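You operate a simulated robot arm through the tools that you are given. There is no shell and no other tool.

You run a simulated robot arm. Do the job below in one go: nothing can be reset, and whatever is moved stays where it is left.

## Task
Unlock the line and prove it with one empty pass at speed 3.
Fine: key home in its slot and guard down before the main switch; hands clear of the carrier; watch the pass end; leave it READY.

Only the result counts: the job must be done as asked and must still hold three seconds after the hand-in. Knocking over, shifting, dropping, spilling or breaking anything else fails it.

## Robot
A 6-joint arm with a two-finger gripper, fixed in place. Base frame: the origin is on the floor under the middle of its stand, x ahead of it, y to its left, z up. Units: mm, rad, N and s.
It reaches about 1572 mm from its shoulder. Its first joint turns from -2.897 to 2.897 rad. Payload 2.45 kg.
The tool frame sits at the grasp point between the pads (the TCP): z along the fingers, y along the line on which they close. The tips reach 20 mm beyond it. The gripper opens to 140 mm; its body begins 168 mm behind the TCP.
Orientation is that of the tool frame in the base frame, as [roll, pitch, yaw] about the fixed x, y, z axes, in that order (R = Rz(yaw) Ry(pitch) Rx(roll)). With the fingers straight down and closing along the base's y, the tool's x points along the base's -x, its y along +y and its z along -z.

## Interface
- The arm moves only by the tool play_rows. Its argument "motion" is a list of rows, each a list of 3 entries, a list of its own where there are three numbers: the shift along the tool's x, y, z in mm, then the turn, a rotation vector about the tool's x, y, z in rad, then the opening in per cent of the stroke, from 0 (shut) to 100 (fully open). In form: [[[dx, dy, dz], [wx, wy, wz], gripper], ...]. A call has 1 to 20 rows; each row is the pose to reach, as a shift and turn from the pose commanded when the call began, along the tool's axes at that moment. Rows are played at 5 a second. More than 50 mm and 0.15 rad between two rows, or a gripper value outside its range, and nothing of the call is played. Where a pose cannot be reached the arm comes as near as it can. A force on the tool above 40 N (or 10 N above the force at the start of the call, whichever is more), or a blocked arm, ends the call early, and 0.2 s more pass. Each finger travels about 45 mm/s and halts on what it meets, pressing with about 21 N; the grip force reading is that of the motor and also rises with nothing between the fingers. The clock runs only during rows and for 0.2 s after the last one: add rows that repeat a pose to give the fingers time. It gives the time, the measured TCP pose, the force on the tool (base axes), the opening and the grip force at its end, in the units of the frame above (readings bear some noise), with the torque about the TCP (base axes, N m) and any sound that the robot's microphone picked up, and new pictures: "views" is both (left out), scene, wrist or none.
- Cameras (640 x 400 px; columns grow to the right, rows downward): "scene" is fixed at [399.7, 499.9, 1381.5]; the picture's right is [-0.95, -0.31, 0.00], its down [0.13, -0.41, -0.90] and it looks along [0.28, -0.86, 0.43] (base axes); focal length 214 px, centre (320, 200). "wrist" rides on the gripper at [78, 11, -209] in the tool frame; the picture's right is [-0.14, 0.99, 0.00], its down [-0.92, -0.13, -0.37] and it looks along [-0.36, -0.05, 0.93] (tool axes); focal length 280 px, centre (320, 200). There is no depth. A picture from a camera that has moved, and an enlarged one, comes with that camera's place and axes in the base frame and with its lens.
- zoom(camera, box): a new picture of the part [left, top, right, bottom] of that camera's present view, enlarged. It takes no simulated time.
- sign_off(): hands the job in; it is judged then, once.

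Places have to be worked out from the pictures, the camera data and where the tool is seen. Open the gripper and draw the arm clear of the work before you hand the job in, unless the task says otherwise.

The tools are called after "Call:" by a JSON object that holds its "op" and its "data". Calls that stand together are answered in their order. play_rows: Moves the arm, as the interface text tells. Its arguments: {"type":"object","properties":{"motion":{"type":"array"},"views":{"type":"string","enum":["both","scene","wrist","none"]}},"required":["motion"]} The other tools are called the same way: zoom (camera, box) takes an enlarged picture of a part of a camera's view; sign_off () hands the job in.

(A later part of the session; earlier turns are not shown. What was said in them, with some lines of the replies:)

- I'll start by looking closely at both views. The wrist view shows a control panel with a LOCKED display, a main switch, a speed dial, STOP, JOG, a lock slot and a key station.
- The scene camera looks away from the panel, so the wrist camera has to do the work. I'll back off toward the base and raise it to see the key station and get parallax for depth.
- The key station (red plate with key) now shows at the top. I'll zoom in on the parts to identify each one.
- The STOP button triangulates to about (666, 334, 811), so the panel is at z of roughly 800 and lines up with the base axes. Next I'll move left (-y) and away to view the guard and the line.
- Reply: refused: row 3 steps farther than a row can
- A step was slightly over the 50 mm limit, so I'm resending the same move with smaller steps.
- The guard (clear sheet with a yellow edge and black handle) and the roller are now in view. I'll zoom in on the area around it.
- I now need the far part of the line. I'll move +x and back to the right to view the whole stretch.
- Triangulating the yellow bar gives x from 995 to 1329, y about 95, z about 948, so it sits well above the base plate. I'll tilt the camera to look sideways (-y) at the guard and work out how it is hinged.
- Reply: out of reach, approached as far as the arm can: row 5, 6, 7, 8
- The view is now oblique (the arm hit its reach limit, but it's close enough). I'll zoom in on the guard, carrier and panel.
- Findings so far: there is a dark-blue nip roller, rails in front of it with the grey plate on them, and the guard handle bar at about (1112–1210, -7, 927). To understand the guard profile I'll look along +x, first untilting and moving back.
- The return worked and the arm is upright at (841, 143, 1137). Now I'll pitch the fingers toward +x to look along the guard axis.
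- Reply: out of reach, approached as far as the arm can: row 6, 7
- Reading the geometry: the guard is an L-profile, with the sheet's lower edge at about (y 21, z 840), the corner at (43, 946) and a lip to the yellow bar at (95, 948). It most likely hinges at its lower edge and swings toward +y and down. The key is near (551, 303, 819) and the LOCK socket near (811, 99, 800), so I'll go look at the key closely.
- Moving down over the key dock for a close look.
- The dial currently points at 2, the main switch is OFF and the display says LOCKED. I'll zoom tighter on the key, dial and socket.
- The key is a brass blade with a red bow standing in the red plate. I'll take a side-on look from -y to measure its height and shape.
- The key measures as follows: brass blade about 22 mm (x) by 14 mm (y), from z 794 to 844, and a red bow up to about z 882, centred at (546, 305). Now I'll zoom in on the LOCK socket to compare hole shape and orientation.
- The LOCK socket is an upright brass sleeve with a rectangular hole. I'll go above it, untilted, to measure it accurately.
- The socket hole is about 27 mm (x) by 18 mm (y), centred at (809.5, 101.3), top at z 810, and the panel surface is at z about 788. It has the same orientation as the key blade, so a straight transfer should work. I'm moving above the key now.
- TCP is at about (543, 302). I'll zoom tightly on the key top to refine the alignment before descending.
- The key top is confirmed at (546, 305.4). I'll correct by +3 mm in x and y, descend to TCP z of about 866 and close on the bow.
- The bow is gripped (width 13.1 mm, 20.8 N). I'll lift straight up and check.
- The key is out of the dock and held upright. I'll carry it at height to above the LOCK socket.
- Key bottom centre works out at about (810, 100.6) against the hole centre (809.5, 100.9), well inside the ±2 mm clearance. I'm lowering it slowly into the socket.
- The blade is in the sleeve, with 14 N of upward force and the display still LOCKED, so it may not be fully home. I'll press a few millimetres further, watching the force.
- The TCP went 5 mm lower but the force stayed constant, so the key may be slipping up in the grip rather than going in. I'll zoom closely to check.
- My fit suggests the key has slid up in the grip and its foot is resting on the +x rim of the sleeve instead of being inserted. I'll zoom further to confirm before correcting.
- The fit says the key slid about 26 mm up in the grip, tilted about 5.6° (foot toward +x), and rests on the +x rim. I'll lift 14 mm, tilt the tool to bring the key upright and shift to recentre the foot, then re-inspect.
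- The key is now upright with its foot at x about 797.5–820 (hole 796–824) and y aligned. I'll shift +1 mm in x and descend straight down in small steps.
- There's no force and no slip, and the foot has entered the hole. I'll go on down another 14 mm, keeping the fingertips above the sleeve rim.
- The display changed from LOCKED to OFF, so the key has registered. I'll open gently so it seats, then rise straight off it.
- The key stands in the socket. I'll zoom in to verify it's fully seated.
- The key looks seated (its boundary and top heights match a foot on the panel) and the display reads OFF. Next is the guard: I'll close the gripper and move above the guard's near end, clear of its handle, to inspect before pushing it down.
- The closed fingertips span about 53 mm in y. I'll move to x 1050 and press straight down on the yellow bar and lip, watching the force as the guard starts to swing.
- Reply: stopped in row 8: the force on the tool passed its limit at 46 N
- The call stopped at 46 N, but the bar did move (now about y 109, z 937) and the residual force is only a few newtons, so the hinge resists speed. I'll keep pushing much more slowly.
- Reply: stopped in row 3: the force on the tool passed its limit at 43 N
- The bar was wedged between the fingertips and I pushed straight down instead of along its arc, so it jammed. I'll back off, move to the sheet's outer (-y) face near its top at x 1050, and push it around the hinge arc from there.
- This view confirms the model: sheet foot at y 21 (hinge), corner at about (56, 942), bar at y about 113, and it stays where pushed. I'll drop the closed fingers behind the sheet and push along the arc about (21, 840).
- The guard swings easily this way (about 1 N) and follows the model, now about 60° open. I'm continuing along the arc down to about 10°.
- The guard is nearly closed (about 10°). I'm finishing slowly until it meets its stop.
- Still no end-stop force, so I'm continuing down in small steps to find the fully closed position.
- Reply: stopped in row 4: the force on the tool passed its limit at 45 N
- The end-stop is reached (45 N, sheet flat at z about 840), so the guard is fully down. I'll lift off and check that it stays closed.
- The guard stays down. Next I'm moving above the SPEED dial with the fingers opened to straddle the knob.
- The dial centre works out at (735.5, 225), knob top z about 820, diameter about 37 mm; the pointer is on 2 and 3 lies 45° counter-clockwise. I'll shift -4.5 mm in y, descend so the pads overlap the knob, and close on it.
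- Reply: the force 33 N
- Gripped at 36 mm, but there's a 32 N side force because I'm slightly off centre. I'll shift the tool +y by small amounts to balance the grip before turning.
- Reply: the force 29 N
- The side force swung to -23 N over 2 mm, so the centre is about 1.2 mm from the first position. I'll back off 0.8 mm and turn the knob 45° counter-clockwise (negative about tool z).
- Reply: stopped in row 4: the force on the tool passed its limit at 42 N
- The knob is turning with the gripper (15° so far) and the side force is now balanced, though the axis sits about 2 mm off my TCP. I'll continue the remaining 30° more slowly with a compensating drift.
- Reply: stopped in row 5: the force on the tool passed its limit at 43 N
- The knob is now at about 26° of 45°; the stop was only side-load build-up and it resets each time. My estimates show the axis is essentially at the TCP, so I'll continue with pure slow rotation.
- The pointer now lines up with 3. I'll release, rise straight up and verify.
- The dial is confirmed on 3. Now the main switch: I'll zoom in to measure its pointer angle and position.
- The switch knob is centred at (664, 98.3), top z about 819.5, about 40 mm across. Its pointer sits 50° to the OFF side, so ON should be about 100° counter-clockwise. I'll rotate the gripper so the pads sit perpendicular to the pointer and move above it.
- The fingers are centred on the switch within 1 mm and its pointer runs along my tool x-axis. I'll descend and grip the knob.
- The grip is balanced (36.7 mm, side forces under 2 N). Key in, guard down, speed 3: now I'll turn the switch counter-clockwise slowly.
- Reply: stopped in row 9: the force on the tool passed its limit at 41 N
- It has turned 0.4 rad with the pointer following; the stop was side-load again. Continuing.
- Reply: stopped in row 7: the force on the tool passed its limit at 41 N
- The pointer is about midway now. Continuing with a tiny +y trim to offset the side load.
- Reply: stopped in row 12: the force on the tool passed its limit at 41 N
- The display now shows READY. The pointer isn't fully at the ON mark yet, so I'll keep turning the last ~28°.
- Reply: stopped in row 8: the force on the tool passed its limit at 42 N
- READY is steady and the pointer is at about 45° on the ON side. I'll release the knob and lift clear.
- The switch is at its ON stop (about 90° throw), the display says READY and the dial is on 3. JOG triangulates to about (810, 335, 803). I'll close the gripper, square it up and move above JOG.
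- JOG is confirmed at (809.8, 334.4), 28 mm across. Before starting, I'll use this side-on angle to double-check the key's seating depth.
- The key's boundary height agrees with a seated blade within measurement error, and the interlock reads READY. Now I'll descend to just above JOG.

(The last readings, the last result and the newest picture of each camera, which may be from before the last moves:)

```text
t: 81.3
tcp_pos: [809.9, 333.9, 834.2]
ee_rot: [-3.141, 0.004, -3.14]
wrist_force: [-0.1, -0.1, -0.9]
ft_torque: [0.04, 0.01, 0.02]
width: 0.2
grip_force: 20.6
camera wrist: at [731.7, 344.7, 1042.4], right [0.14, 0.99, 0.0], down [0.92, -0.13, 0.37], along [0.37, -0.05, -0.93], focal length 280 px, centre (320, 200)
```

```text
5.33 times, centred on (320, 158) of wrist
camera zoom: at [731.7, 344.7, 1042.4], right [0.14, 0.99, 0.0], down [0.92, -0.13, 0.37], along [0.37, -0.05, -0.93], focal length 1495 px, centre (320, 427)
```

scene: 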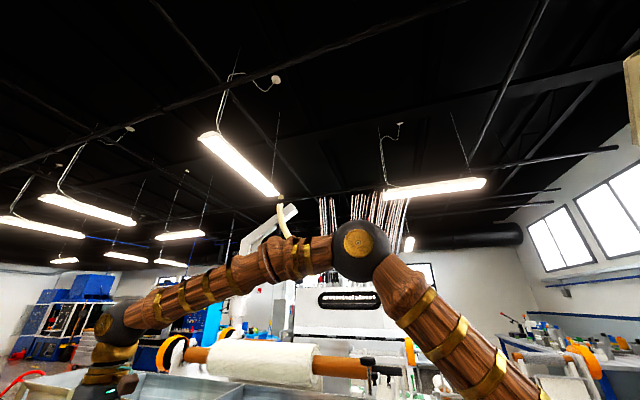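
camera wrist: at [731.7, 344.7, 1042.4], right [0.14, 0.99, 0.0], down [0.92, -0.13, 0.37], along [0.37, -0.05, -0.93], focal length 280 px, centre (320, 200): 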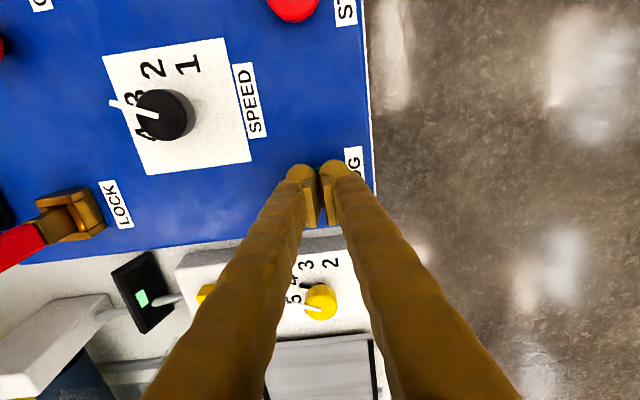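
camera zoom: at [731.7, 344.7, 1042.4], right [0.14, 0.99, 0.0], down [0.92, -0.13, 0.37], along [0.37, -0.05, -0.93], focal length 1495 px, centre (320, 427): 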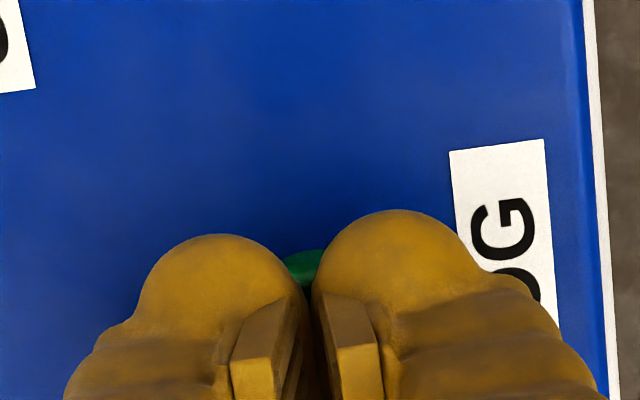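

Tips are about 11 mm above the button. I'll press once, gently, and retract in the same call.

Call:
{"op": "play_rows", "data": {"motion": [[[0, 0, 7], [0, 0, 0], 0], [[0, 0, 10], [0, 0, 0], 0], [[0, 0, 12], [0, 0, 0], 0], [[0, 0, 14], [0, 0, 0], 0], [[0, 0, 16], [0, 0, 0], 0], [[0, 0, 17], [0, 0, 0], 0], [[0, 0, 5], [0, 0, 0], 0], [[0, 0, -20], [0, 0, 0], 0]], "views": "wrist"}}

```text
t: 82.7
tcp_pos: [812.2, 336.4, 821.2]
ee_rot: [3.138, 0.005, -3.14]
wrist_force: [-9.5, -3.6, 30.4]
ft_torque: [-0.02, 0.33, 0.03]
width: 6.2
grip_force: 29.2
heard: click
stopped in row 6: the force on the tool passed its limit at 42 N (the readings are from after the stop); the commanded pose is now the measured one
camera wrist: at [732.1, 346.1, 1028.4], right [0.14, 0.99, 0.0], down [0.92, -0.13, 0.37], along [0.37, -0.05, -0.93], focal length 280 px, centre (320, 200)
```

wrist: 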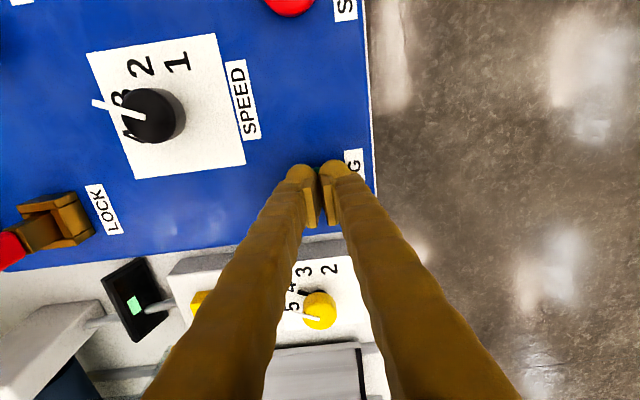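

I heard a click, so the button registered. I'll release straight up now and look at the display and carrier.

Call:
{"op": "play_rows", "data": {"motion": [[[0, 0, -15], [0, 0, 0], 0], [[0, 0, -60], [0, 0, 0], 0], [[0, 0, -105], [0, 0, 0], 0], [[0, 0, -150], [0, 0, 0], 0]], "views": "both"}}

Call:
{"op": "zoom", "data": {"camera": "wrist", "box": [0, 60, 200, 200]}}

Call:
{"op": "zoom", "data": {"camera": "wrist", "box": [40, 200, 400, 400]}}

```text
t: 83.7
tcp_pos: [811.2, 336.3, 965.4]
ee_rot: [3.139, 0.003, -3.139]
wrist_force: [-1.1, 1.0, -0.4]
ft_torque: [0.0, -0.05, -0.02]
width: 0.2
grip_force: 29.2
camera wrist: at [732.3, 347.5, 1173.9], right [0.14, 0.99, 0.0], down [0.92, -0.13, 0.37], along [0.37, -0.05, -0.93], focal length 280 px, centre (320, 200)
```

scene: 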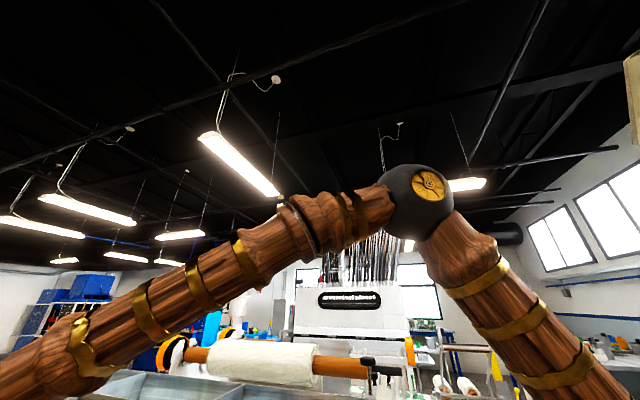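
wrist: 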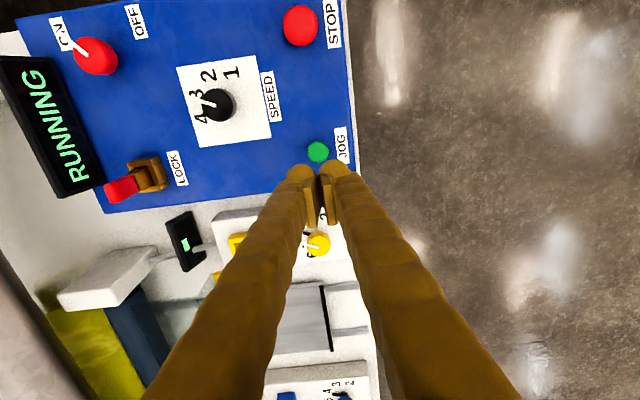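

```text
2.86 times, centred on (100, 130) of wrist
camera zoom: at [732.3, 347.5, 1173.9], right [0.14, 0.99, 0.0], down [0.92, -0.13, 0.37], along [0.37, -0.05, -0.93], focal length 801 px, centre (949, 400)
```

zoom: 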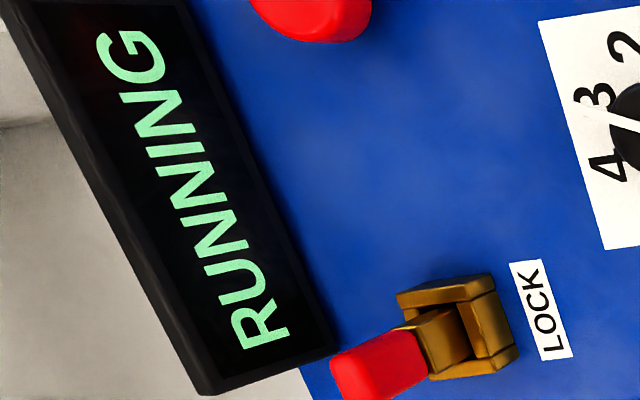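

```text
1.78 times, centred on (220, 300) of wrist
camera zoom: at [732.3, 347.5, 1173.9], right [0.14, 0.99, 0.0], down [0.92, -0.13, 0.37], along [0.37, -0.05, -0.93], focal length 498 px, centre (498, 22)
```

zoom: 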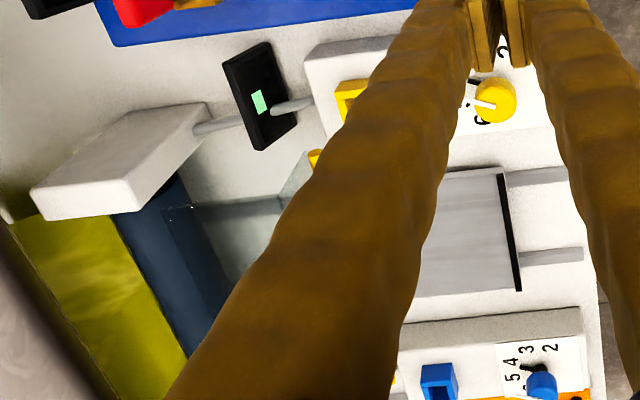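

The display shows RUNNING and the carrier is moving toward the roller. I'll stay clear and hold still while watching.

Call:
{"op": "play_rows", "data": {"motion": [[[0, 0, 0], [0, 0, 0], 0], [[0, 0, 0], [0, 0, 0], 0], [[0, 0, 0], [0, 0, 0], 0], [[0, 0, 0], [0, 0, 0], 0], [[0, 0, 0], [0, 0, 0], 0], [[0, 0, 0], [0, 0, 0], 0], [[0, 0, 0], [0, 0, 0], 0], [[0, 0, 0], [0, 0, 0], 0], [[0, 0, 0], [0, 0, 0], 0], [[0, 0, 0], [0, 0, 0], 0]], "views": "wrist"}}

```text
t: 85.9
tcp_pos: [811.2, 336.8, 964.8]
ee_rot: [3.138, 0.007, -3.14]
wrist_force: [-0.4, 0.7, 0.5]
ft_torque: [0.04, -0.02, -0.04]
width: 0.0
grip_force: 29.3
camera wrist: at [732.2, 347.5, 1174.1], right [0.14, 0.99, 0.0], down [0.92, -0.13, 0.37], along [0.37, -0.05, -0.93], focal length 280 px, centre (320, 200)
```

wrist: 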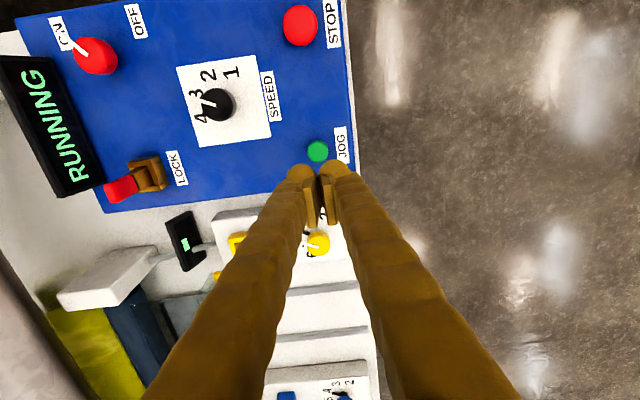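

The carrier has moved out of the front area (still RUNNING). I'll keep holding and watching.

Call:
{"op": "play_rows", "data": {"motion": [[[0, 0, 0], [0, 0, 0], 0], [[0, 0, 0], [0, 0, 0], 0], [[0, 0, 0], [0, 0, 0], 0], [[0, 0, 0], [0, 0, 0], 0], [[0, 0, 0], [0, 0, 0], 0], [[0, 0, 0], [0, 0, 0], 0], [[0, 0, 0], [0, 0, 0], 0], [[0, 0, 0], [0, 0, 0], 0], [[0, 0, 0], [0, 0, 0], 0], [[0, 0, 0], [0, 0, 0], 0], [[0, 0, 0], [0, 0, 0], 0], [[0, 0, 0], [0, 0, 0], 0], [[0, 0, 0], [0, 0, 0], 0], [[0, 0, 0], [0, 0, 0], 0], [[0, 0, 0], [0, 0, 0], 0]], "views": "wrist"}}

Call:
{"op": "zoom", "data": {"camera": "wrist", "box": [0, 40, 200, 320]}}

```text
t: 89.1
tcp_pos: [811.6, 336.4, 965.7]
ee_rot: [3.141, 0.005, -3.14]
wrist_force: [0.7, -1.1, 0.4]
ft_torque: [-0.03, 0.01, 0.0]
width: 0.0
grip_force: 30.1
camera wrist: at [732.2, 347.5, 1174.1], right [0.14, 0.99, 0.0], down [0.92, -0.13, 0.37], along [0.37, -0.05, -0.93], focal length 280 px, centre (320, 200)
```

wrist: 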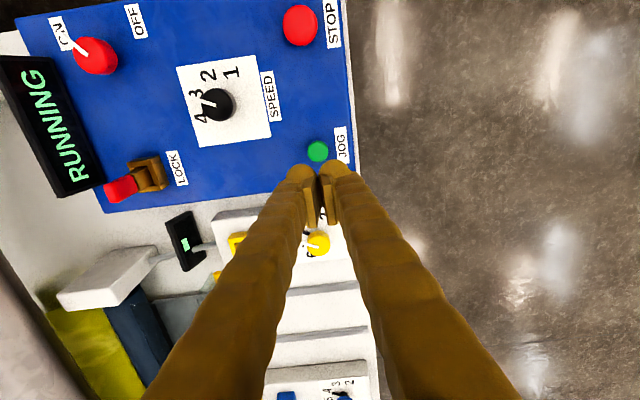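

```text
1.43 times, centred on (100, 180) of wrist
camera zoom: at [732.2, 347.5, 1174.1], right [0.14, 0.99, 0.0], down [0.92, -0.13, 0.37], along [0.37, -0.05, -0.93], focal length 401 px, centre (634, 229)
```

zoom: 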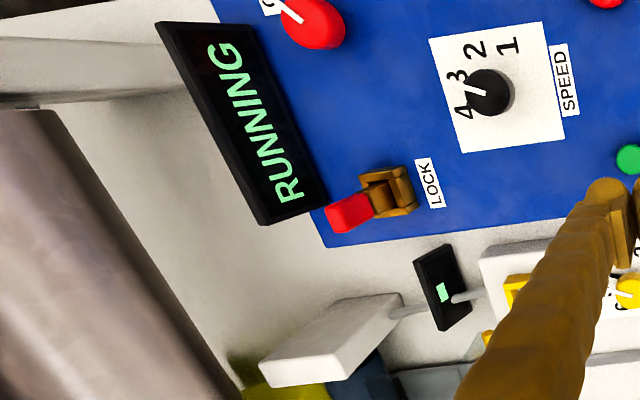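

Still RUNNING. I'll open the fingers (well clear of everything) so I can see the carrier track between them while waiting.

Call:
{"op": "play_rows", "data": {"motion": [[[0, 0, -20], [0, 0, 0], 30], [[0, 0, -40], [0, 0, 0], 60], [[0, 0, -60], [0, 0, 0], 100], [[0, 0, -80], [0, 0, 0], 100], [[0, 0, -100], [0, 0, 0], 100], [[0, 0, -100], [0, 0, 0], 100], [[0, 0, -100], [0, 0, 0], 100], [[0, 0, -100], [0, 0, 0], 100]], "views": "wrist"}}

Call:
{"op": "zoom", "data": {"camera": "wrist", "box": [60, 160, 420, 385]}}

```text
t: 90.9
tcp_pos: [811.4, 332.3, 1068.5]
ee_rot: [3.139, 0.007, -3.141]
wrist_force: [0.2, -0.1, 0.3]
ft_torque: [-0.01, 0.0, -0.01]
width: 140.1
grip_force: 0.1
camera wrist: at [732.2, 343.0, 1277.4], right [0.14, 0.99, 0.0], down [0.92, -0.13, 0.37], along [0.37, -0.05, -0.93], focal length 280 px, centre (320, 200)
```

wrist: 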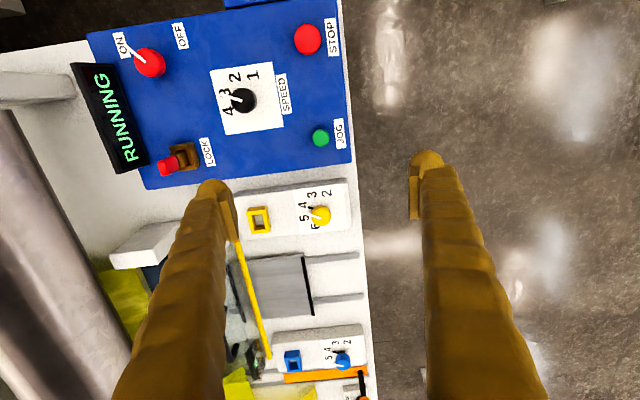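

```text
1.78 times, centred on (240, 272) of wrist
camera zoom: at [732.2, 343.0, 1277.4], right [0.14, 0.99, 0.0], down [0.92, -0.13, 0.37], along [0.37, -0.05, -0.93], focal length 498 px, centre (462, 71)
```

zoom: 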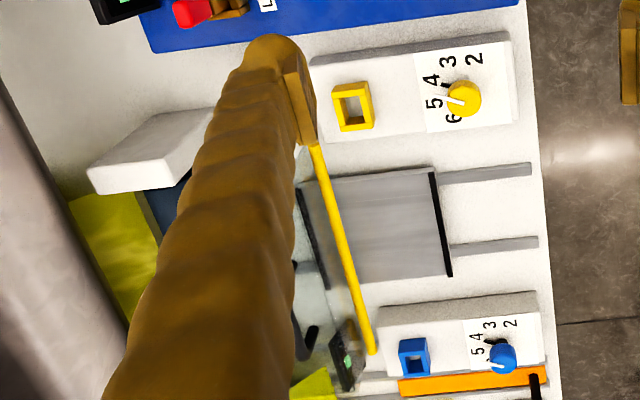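

The carrier has gone under the guard and is now on its way back. I'll keep waiting for the pass to end.

Call:
{"op": "play_rows", "data": {"motion": [[[0, 0, 0], [0, 0, 0], 100], [[0, 0, 0], [0, 0, 0], 100], [[0, 0, 0], [0, 0, 0], 100], [[0, 0, 0], [0, 0, 0], 100], [[0, 0, 0], [0, 0, 0], 100], [[0, 0, 0], [0, 0, 0], 100], [[0, 0, 0], [0, 0, 0], 100], [[0, 0, 0], [0, 0, 0], 100], [[0, 0, 0], [0, 0, 0], 100], [[0, 0, 0], [0, 0, 0], 100]], "views": "wrist"}}

```text
t: 93.1
tcp_pos: [810.7, 332.7, 1068.3]
ee_rot: [3.139, 0.005, -3.138]
wrist_force: [1.0, -0.5, 0.1]
ft_torque: [0.04, -0.02, 0.0]
width: 140.0
grip_force: 0.2
camera wrist: at [732.2, 343.0, 1277.4], right [0.14, 0.99, 0.0], down [0.92, -0.13, 0.37], along [0.37, -0.05, -0.93], focal length 280 px, centre (320, 200)
```

wrist: 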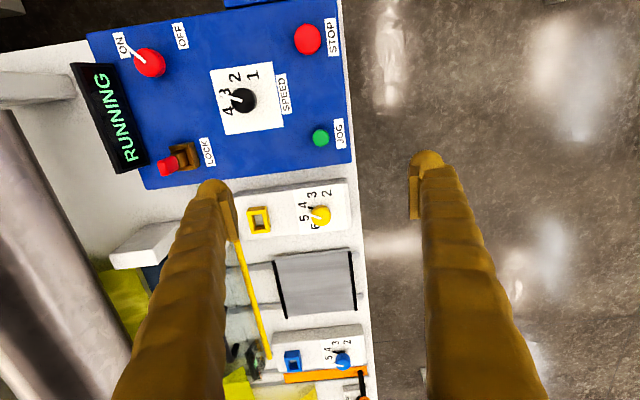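

The carrier is almost back at its start position, still RUNNING. A little longer.

Call:
{"op": "play_rows", "data": {"motion": [[[0, 0, 0], [0, 0, 0], 100], [[0, 0, 0], [0, 0, 0], 100], [[0, 0, 0], [0, 0, 0], 100], [[0, 0, 0], [0, 0, 0], 100], [[0, 0, 0], [0, 0, 0], 100], [[0, 0, 0], [0, 0, 0], 100], [[0, 0, 0], [0, 0, 0], 100]], "views": "wrist"}}

Call:
{"op": "zoom", "data": {"camera": "wrist", "box": [60, 0, 380, 200]}}

Call:
{"op": "zoom", "data": {"camera": "wrist", "box": [180, 220, 400, 358]}}

```text
t: 94.7
tcp_pos: [811.5, 331.9, 1069.0]
ee_rot: [3.14, 0.006, -3.14]
wrist_force: [0.4, -1.1, -0.3]
ft_torque: [-0.04, -0.02, -0.02]
width: 139.7
grip_force: 0.1
camera wrist: at [732.2, 343.0, 1277.4], right [0.14, 0.99, 0.0], down [0.92, -0.13, 0.37], along [0.37, -0.05, -0.93], focal length 280 px, centre (320, 200)
```

wrist: 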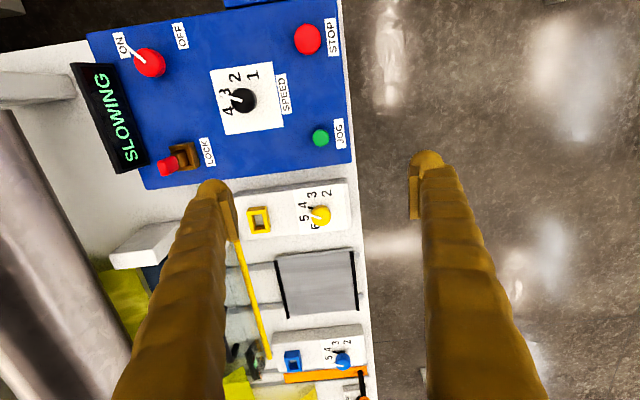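

```text
2.00 times, centred on (220, 100) of wrist
camera zoom: at [732.2, 343.0, 1277.4], right [0.14, 0.99, 0.0], down [0.92, -0.13, 0.37], along [0.37, -0.05, -0.93], focal length 561 px, centre (520, 400)
```

zoom: 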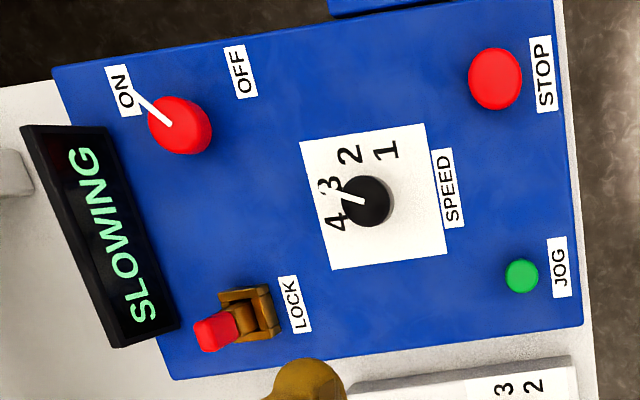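

```text
2.90 times, centred on (290, 289) of wrist
camera zoom: at [732.2, 343.0, 1277.4], right [0.14, 0.99, 0.0], down [0.92, -0.13, 0.37], along [0.37, -0.05, -0.93], focal length 813 px, centre (407, -58)
```

zoom: 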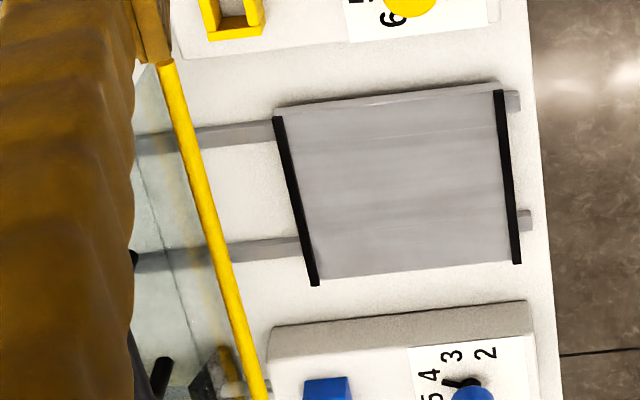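

The display reads SLOWING and the carrier is home. I'll wait for READY.

Call:
{"op": "play_rows", "data": {"motion": [[[0, 0, 0], [0, 0, 0], 100], [[0, 0, 0], [0, 0, 0], 100], [[0, 0, 0], [0, 0, 0], 100], [[0, 0, 0], [0, 0, 0], 100], [[0, 0, 0], [0, 0, 0], 100], [[0, 0, 0], [0, 0, 0], 100], [[0, 0, 0], [0, 0, 0], 100], [[0, 0, 0], [0, 0, 0], 100], [[0, 0, 0], [0, 0, 0], 100], [[0, 0, 0], [0, 0, 0], 100]], "views": "wrist"}}

Call:
{"op": "zoom", "data": {"camera": "wrist", "box": [60, 0, 380, 200]}}

```text
t: 96.9
tcp_pos: [811.8, 331.9, 1069.2]
ee_rot: [3.139, 0.005, -3.14]
wrist_force: [0.2, -0.4, 0.4]
ft_torque: [-0.01, -0.01, 0.01]
width: 139.9
grip_force: 0.3
camera wrist: at [732.2, 343.0, 1277.4], right [0.14, 0.99, 0.0], down [0.92, -0.13, 0.37], along [0.37, -0.05, -0.93], focal length 280 px, centre (320, 200)
```

wrist: 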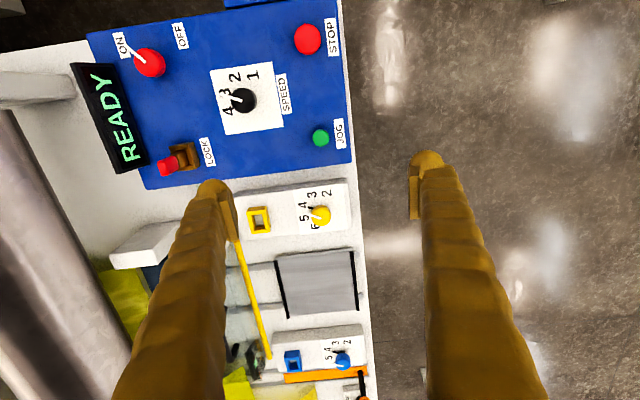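

```text
2.00 times, centred on (220, 100) of wrist
camera zoom: at [732.2, 343.0, 1277.4], right [0.14, 0.99, 0.0], down [0.92, -0.13, 0.37], along [0.37, -0.05, -0.93], focal length 561 px, centre (520, 400)
```

zoom: 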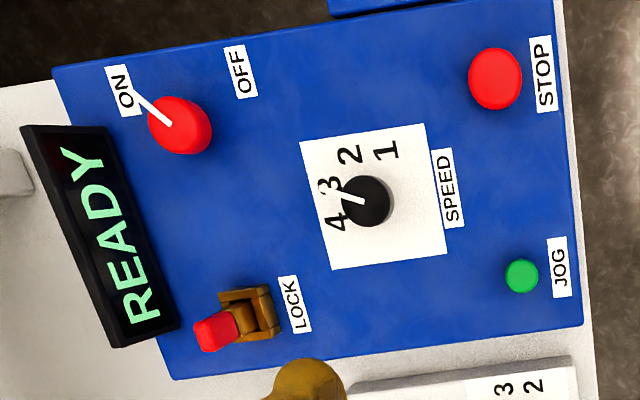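

The pass has ended and the display is back to READY with the carrier home. I'll draw the open gripper up and clear, then confirm the final state.

Call:
{"op": "play_rows", "data": {"motion": [[[10, 0, -35], [0, 0, 0], 100], [[20, 0, -70], [0, 0, 0], 100], [[35, 0, -105], [0, 0, 0], 100], [[55, 0, -140], [0, 0, 0], 100], [[75, 0, -160], [0, 0, 0], 100], [[75, 0, -160], [0, 0, 0], 100], [[75, 0, -160], [0, 0, 0], 100], [[75, 0, -160], [0, 0, 0], 100]], "views": "both"}}

Call:
{"op": "zoom", "data": {"camera": "wrist", "box": [100, 60, 420, 260]}}

Call:
{"op": "zoom", "data": {"camera": "wrist", "box": [180, 240, 400, 378]}}

```text
t: 98.7
tcp_pos: [734.7, 330.8, 1226.0]
ee_rot: [3.141, 0.004, -3.14]
wrist_force: [0.2, 0.1, 0.1]
ft_torque: [-0.04, 0.0, 0.02]
width: 140.1
grip_force: 0.0
camera wrist: at [655.5, 342.1, 1434.1], right [0.14, 0.99, 0.0], down [0.92, -0.13, 0.37], along [0.37, -0.05, -0.93], focal length 280 px, centre (320, 200)
```

scene: 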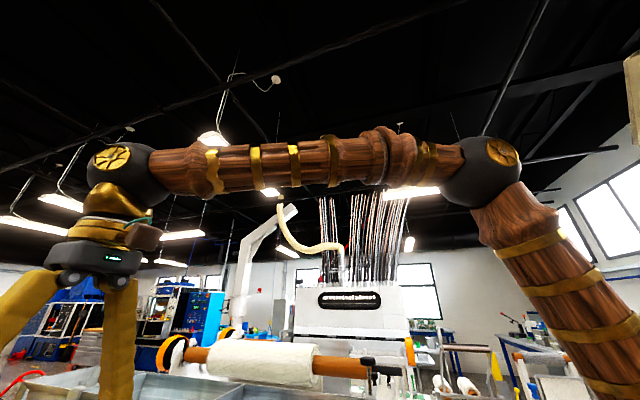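
wrist: 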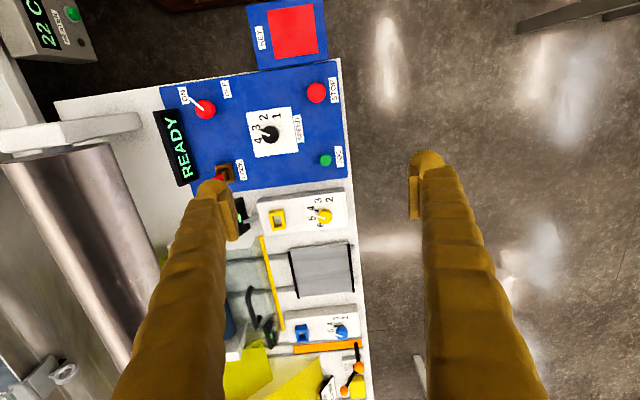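

```text
2.00 times, centred on (260, 160) of wrist
camera zoom: at [655.5, 342.1, 1434.1], right [0.14, 0.99, 0.0], down [0.92, -0.13, 0.37], along [0.37, -0.05, -0.93], focal length 561 px, centre (440, 280)
```

zoom: 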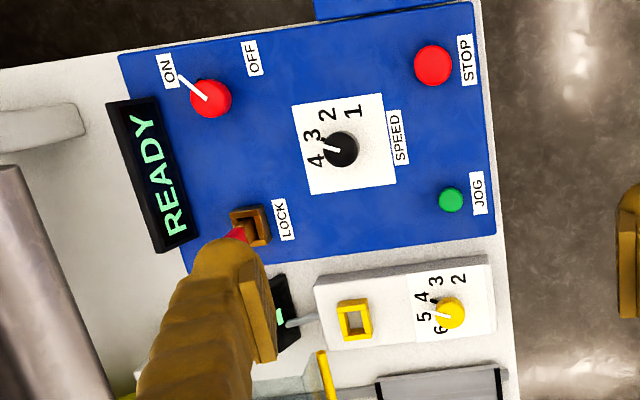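

```text
2.90 times, centred on (290, 309) of wrist
camera zoom: at [655.5, 342.1, 1434.1], right [0.14, 0.99, 0.0], down [0.92, -0.13, 0.37], along [0.37, -0.05, -0.93], focal length 813 px, centre (407, -116)
```

zoom: 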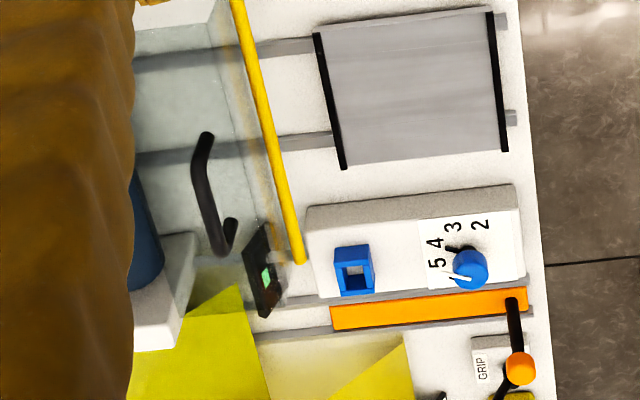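

Final state: the display reads READY, the switch is ON, the speed dial is on 3, the key is in LOCK and the guard is down. The carrier is home after one pass, and the arm is open and clear. Handing in.

Call:
{"op": "sign_off", "data": {}}

```text
The job is handed in.
```

The line is unlocked and it ran one empty pass at speed 3. I handed the job in with the display back on READY.

- **Key:** it is in the LOCK socket. On the first try it caught on the socket rim and slid in the grip; I recentred it and it went in. The display then changed from LOCKED to OFF. By camera it sits within a few millimetres of fully seated, and I did not press it down afterwards.
- **Guard:** it was down against its stop before I touched the main switch, and it was still down at the end. While closing it I pushed too hard twice and tripped the 40 N force limit, at 46 N and 43 N. A third trip, at 45 N, was the guard meeting its stop. I saw no damage.
- **Speed and switch:** the dial is on 3 and the main switch is ON.
- **Pass:** I pressed JOG once. The carrier ran out under the guard and came back, and the display went RUNNING, SLOWING, then READY. The arm stayed well clear of the carrier throughout.

At hand-in the gripper was open and the arm was raised clear of the panel.
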